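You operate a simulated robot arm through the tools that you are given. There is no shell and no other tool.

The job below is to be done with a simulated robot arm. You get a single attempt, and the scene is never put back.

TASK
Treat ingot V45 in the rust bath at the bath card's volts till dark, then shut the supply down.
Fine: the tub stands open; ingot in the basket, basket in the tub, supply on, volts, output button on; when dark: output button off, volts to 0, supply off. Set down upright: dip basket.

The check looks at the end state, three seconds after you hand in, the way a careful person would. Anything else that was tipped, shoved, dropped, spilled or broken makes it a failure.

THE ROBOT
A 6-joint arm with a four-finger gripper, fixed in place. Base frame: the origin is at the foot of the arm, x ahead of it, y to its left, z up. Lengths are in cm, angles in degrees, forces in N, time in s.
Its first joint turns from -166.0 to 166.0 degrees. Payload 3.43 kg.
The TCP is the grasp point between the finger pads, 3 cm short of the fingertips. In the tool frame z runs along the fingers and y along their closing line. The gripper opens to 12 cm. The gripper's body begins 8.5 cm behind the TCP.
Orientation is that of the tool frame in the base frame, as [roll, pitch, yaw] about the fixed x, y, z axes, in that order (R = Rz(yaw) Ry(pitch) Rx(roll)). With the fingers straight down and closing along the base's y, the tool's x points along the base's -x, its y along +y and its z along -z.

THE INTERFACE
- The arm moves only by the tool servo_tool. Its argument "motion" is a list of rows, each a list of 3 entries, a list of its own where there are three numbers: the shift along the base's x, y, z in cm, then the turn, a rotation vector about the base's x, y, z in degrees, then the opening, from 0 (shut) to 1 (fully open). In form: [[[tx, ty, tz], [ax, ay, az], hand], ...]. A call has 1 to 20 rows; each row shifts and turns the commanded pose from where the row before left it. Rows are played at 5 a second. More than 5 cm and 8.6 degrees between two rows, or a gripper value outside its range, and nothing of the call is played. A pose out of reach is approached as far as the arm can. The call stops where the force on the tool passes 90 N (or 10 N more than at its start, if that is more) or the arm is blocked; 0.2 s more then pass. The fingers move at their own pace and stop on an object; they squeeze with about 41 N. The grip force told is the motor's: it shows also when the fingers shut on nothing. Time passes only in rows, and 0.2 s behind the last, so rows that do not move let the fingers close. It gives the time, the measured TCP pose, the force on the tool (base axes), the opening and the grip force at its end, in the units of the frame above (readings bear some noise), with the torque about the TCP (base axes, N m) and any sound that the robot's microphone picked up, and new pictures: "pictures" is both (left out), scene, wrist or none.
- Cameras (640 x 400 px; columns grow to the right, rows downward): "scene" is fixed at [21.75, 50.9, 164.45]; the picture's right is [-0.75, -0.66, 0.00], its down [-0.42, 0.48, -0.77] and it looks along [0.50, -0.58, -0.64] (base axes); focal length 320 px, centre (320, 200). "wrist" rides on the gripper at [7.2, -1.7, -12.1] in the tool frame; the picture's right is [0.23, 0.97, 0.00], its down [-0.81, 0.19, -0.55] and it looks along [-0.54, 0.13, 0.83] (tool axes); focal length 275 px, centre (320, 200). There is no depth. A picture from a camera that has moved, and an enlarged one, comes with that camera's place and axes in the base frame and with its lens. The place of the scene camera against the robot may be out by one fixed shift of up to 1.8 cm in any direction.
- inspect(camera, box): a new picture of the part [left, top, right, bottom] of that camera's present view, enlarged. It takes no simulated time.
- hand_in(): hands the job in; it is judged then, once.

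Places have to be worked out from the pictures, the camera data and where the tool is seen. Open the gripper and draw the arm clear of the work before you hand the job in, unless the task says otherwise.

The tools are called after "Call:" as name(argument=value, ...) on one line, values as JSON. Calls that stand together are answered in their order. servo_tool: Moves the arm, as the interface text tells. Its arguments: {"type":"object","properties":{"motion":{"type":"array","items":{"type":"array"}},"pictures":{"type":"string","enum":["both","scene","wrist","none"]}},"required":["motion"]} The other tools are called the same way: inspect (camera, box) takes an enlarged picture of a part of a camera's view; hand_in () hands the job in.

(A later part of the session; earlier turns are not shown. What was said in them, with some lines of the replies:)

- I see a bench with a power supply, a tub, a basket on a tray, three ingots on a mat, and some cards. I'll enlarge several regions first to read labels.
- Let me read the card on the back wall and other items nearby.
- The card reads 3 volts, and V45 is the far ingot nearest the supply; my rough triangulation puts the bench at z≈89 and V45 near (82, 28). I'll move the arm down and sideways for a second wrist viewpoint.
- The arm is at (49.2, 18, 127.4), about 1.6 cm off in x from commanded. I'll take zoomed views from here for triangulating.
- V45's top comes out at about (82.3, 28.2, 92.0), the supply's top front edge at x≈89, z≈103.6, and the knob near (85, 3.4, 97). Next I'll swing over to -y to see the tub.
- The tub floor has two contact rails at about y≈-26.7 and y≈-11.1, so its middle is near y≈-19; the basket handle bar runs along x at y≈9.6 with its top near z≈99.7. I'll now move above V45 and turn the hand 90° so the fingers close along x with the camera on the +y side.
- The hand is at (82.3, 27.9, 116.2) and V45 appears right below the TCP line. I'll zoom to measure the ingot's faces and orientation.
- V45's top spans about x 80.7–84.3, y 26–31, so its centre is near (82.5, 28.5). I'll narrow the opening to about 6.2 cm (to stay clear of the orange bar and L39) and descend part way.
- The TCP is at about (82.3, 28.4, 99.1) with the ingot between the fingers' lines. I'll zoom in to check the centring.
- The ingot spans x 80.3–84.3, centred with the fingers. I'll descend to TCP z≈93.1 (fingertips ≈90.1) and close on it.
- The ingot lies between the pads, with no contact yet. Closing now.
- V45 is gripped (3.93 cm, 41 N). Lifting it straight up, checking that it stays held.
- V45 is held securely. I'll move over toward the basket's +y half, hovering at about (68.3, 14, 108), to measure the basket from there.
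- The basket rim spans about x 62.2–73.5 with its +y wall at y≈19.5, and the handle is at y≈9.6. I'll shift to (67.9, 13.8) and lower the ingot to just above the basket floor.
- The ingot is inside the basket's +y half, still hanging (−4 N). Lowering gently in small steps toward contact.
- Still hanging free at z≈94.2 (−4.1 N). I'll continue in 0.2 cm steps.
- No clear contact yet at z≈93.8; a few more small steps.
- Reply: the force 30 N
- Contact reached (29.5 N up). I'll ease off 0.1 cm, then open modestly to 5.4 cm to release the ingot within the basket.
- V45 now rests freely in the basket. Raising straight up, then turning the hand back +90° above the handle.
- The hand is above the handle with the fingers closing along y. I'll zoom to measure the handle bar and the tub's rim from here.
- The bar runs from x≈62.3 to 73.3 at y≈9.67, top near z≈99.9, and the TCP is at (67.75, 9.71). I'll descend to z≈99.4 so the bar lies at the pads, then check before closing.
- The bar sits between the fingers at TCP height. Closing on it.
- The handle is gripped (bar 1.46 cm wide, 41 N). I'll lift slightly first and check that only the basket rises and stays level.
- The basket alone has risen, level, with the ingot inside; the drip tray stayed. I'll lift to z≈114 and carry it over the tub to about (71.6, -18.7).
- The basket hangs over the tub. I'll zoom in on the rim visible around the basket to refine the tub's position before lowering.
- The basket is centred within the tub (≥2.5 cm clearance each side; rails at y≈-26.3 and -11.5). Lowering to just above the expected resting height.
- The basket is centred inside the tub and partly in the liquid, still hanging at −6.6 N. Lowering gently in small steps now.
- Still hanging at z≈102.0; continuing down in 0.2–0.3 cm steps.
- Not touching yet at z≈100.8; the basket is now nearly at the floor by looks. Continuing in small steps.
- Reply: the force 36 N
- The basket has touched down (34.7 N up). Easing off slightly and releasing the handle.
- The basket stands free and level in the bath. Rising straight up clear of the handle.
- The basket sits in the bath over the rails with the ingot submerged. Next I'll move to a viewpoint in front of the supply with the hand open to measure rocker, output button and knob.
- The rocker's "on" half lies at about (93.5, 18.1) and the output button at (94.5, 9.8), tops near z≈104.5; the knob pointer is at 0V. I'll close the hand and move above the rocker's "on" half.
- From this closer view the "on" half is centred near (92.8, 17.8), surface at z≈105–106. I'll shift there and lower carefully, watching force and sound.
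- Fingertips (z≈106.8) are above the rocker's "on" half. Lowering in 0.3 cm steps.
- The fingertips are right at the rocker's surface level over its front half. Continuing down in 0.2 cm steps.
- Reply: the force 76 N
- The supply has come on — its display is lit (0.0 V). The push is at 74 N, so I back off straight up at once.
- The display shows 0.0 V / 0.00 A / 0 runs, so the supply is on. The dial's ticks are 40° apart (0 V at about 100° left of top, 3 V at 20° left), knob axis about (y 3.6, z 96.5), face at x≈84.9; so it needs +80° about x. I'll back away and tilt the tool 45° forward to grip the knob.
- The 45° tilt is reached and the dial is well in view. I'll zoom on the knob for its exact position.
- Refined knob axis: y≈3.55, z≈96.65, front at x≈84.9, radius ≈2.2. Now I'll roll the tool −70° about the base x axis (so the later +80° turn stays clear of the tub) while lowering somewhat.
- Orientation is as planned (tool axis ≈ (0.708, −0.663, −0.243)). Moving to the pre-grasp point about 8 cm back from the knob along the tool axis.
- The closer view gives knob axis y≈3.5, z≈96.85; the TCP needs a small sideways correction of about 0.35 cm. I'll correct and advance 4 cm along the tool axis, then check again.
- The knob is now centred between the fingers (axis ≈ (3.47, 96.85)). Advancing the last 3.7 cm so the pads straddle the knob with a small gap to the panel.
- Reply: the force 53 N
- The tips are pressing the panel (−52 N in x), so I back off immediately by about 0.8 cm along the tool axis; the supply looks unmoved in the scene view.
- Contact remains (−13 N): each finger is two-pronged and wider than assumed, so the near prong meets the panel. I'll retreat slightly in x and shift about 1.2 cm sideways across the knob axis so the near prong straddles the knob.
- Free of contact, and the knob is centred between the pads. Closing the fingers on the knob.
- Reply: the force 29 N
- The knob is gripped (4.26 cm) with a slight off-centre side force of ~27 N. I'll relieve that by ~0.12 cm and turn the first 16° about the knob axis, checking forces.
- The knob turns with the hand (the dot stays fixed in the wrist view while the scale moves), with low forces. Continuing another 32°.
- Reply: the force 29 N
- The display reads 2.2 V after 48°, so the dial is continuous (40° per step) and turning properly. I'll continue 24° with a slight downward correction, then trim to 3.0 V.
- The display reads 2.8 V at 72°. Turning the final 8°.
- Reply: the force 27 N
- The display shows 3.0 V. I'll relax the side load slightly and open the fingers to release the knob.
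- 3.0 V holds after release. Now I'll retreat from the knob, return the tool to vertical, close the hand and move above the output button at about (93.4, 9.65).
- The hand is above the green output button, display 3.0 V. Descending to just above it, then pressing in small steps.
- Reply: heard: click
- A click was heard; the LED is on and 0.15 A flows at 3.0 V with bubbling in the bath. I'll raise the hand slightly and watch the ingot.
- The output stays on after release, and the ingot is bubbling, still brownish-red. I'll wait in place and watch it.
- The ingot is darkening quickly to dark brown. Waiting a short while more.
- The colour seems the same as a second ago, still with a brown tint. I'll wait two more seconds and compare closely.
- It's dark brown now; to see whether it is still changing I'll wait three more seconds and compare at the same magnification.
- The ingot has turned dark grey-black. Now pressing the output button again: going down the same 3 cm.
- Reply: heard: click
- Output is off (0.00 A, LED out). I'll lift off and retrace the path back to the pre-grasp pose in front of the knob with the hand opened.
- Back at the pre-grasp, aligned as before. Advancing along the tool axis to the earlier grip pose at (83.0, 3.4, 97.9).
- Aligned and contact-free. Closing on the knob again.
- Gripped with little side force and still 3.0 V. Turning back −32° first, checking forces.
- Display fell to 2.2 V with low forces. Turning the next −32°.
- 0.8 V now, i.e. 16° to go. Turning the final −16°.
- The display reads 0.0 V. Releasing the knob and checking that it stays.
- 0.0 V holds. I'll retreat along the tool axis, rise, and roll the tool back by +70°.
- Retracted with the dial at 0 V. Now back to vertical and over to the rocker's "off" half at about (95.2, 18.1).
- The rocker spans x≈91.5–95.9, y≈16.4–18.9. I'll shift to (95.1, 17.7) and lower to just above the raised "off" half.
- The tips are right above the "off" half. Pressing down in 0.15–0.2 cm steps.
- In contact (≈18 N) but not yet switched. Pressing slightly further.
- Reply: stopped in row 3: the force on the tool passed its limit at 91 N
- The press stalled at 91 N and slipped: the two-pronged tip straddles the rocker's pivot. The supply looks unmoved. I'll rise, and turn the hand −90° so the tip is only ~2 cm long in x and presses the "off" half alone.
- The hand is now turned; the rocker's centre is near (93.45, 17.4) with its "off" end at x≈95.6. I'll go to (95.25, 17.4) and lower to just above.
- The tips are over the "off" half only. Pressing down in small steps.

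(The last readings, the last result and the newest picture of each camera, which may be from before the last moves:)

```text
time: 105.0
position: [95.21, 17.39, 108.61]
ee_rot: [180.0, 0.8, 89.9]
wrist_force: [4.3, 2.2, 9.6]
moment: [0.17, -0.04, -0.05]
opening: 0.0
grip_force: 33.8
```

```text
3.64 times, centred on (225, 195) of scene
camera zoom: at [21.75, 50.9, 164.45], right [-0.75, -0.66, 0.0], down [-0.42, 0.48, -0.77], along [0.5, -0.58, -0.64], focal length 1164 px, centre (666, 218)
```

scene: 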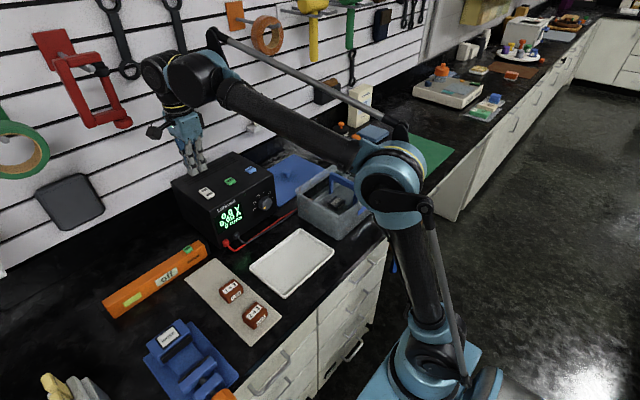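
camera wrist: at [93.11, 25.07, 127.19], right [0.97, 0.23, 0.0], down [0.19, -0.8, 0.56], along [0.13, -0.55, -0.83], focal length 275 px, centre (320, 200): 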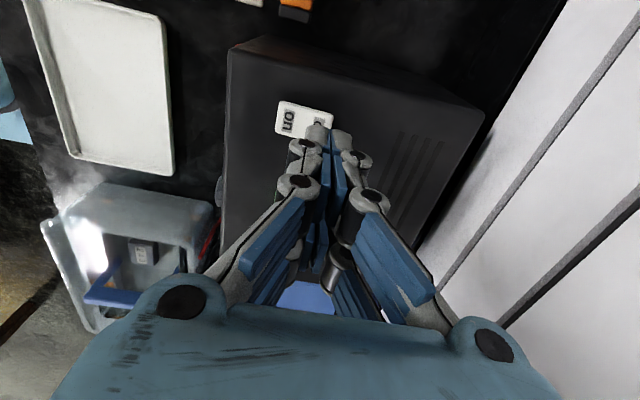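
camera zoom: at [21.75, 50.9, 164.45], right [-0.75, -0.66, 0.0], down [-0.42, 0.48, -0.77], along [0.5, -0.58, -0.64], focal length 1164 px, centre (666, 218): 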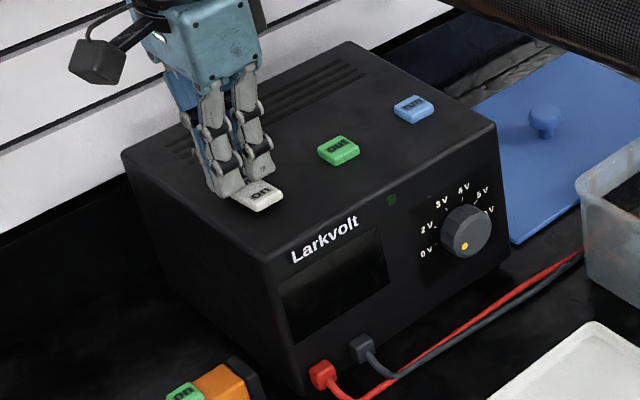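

The display has gone dark: the supply is off, with only ~10 N. Rising straight off the rocker.

Call:
servo_tool(motion=[[[0, 0, 1], [0, 0, 0], 0], [[0, 0, 3], [0, 0, 0], 0], [[0, 0, 4], [0, 0, 0], 0], [[0, 0, 4], [0, 0, 0], 0], [[-4, 0, 2], [0, 0, 0], 0], [[-4.5, 0, 0], [0, 0, 0], 0], [[-4.5, 0, 0], [0, 0, 0], 0], [[0, 0, 0], [0, 0, 0], 0]], pictures="both")

Call:
inspect(camera="scene", box=[165, 140, 285, 250])

Call:
inspect(camera="scene", box=[285, 140, 405, 245])

```text
time: 106.8
position: [82.27, 17.18, 122.55]
ee_rot: [180.0, 0.8, 89.9]
wrist_force: [1.2, 0.7, -0.2]
moment: [0.02, 0.01, 0.01]
opening: 0.01
grip_force: 33.4
camera wrist: at [80.59, 24.65, 134.46], right [0.97, 0.23, 0.0], down [0.19, -0.8, 0.56], along [0.13, -0.55, -0.83], focal length 275 px, centre (320, 200)
```

scene: 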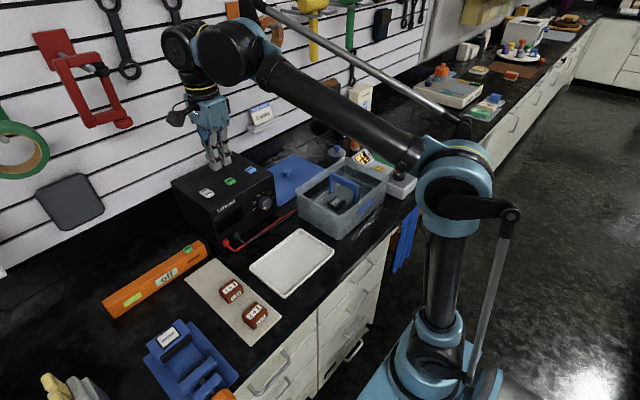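
wrist: 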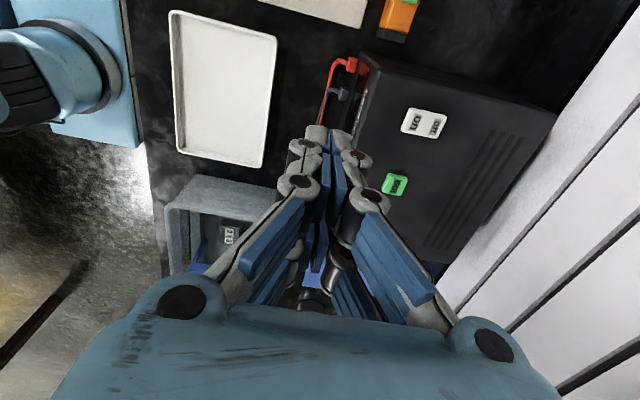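

```text
3.64 times, centred on (225, 195) of scene
camera zoom: at [21.75, 50.9, 164.45], right [-0.75, -0.66, 0.0], down [-0.42, 0.48, -0.77], along [0.5, -0.58, -0.64], focal length 1164 px, centre (666, 218)
```

zoom: 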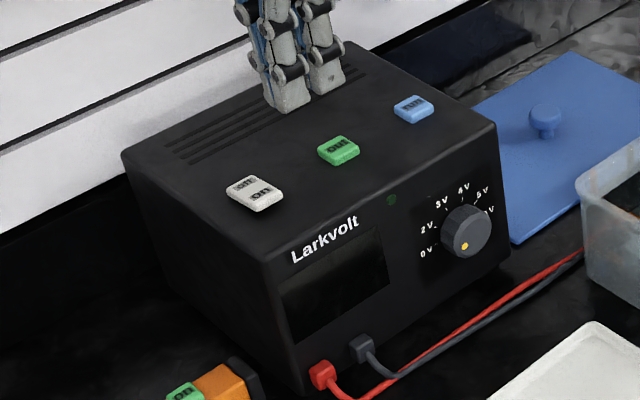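

```text
3.81 times, centred on (345, 192) of scene
camera zoom: at [21.75, 50.9, 164.45], right [-0.75, -0.66, 0.0], down [-0.42, 0.48, -0.77], along [0.5, -0.58, -0.64], focal length 1220 px, centre (225, 229)
```

zoom: 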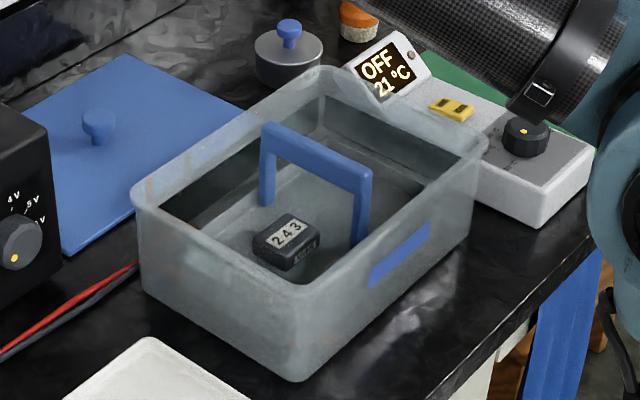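

All looks right: V45 is dark, output off, dial at 0, supply off, basket upright in the tub. Now I'll open the hand and draw the arm back up and clear of the work.

Call:
servo_tool(motion=[[[-3, -1.5, 1.6], [0, 0, 8.2], 0.2], [[-3, -1.5, 1.6], [0, 0, 8.2], 0.5], [[-3, -1.5, 1.6], [0, 0, 8.2], 1], [[-3, -1.5, 1.6], [0, 0, 8.2], 1], [[-3, -1.5, 1.6], [0, 0, 8.2], 1], [[-3, -1.5, 1.6], [0, 0, 8.2], 1], [[-3, -1.5, 1.6], [0, 0, 8.2], 1], [[-3, -1.5, 1.6], [0, 0, 8.2], 1], [[-3, -1.5, 1.6], [0, 0, 8.2], 1], [[-3, -1.5, 1.6], [0, 0, 8.2], 1], [[0, 0, 0], [0, 0, 8], 1], [[0, 0, 0], [0, 0, 0], 1], [[0, 0, 0], [0, 0, 0], 1]], pictures="both")

Call:
inspect(camera="scene", box=[150, 130, 430, 330])

Call:
inspect(camera="wrist", box=[100, 60, 480, 300])

```text
time: 109.6
position: [52.21, 2.32, 138.59]
ee_rot: [-180.0, 0.7, -180.0]
wrist_force: [-0.2, -0.5, -0.1]
moment: [-0.01, -0.01, -0.01]
opening: 11.98
grip_force: 0.1
camera wrist: at [44.87, 0.77, 150.56], right [-0.23, 0.97, 0.0], down [0.8, 0.19, 0.56], along [0.55, 0.13, -0.83], focal length 275 px, centre (320, 200)
```

scene: 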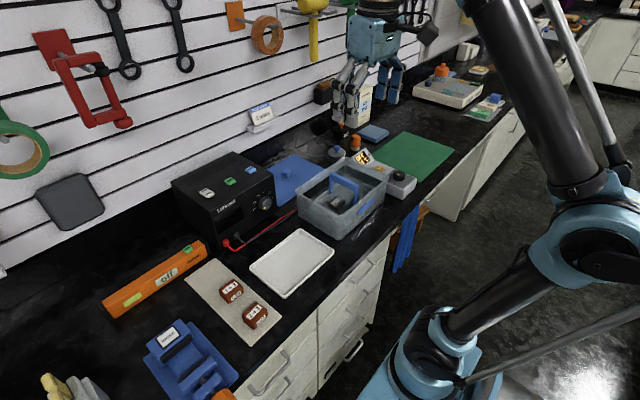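
wrist: 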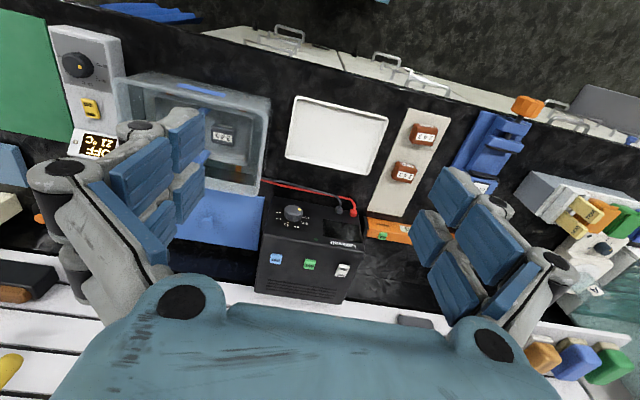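

```text
2.00 times, centred on (290, 230) of scene
camera zoom: at [21.75, 50.9, 164.45], right [-0.75, -0.66, 0.0], down [-0.42, 0.48, -0.77], along [0.5, -0.58, -0.64], focal length 640 px, centre (380, 140)
```

zoom: 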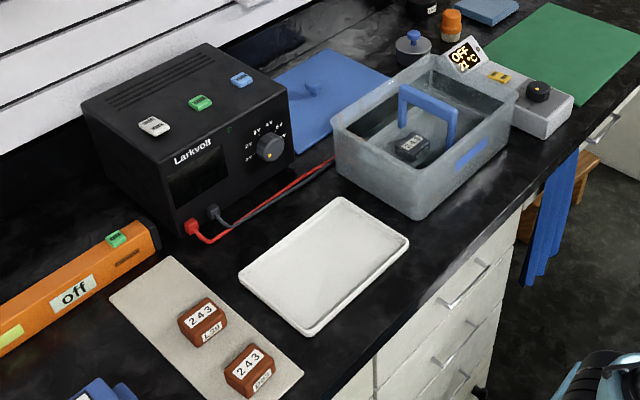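

```text
1.67 times, centred on (290, 180) of wrist
camera zoom: at [44.87, 0.77, 150.56], right [-0.23, 0.97, 0.0], down [0.8, 0.19, 0.56], along [0.55, 0.13, -0.83], focal length 459 px, centre (370, 233)
```

zoom: 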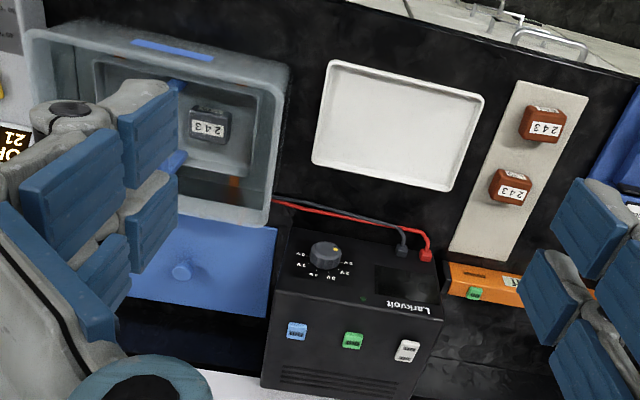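

The arm is clear with the hand open. V45 is dark in the upright basket in the tub, the supply is off with the dial at 0 V, and nothing else has moved, so I'm handing in.

Call:
hand_in()

```text
The job is handed in.
```

V45 was treated in the rust bath at the card's 3 volts until it turned dark grey-black. The supply is now shut down, and the job is handed in.

- **Treatment:** the supply showed 3.0 V and 0.15 A with the output on. It ran for about 10 seconds until the ingot went dark.
- **Shutdown:** I turned the output off (0.00 A), set the volts to 0.0, then switched the supply off; its display is dark.
- **End state:** the basket stands upright in the open tub with V45 inside. The arm is back near its start position with the hand open.

**Rough moments:**
- While lining up on the volts knob, the fingers pressed the supply's front panel with about 52 N.
- My first try at the off switch slipped at about 91 N, and the second try worked.

In the camera views before and after, the supply did not appear to shift, and nothing else was tipped or moved.
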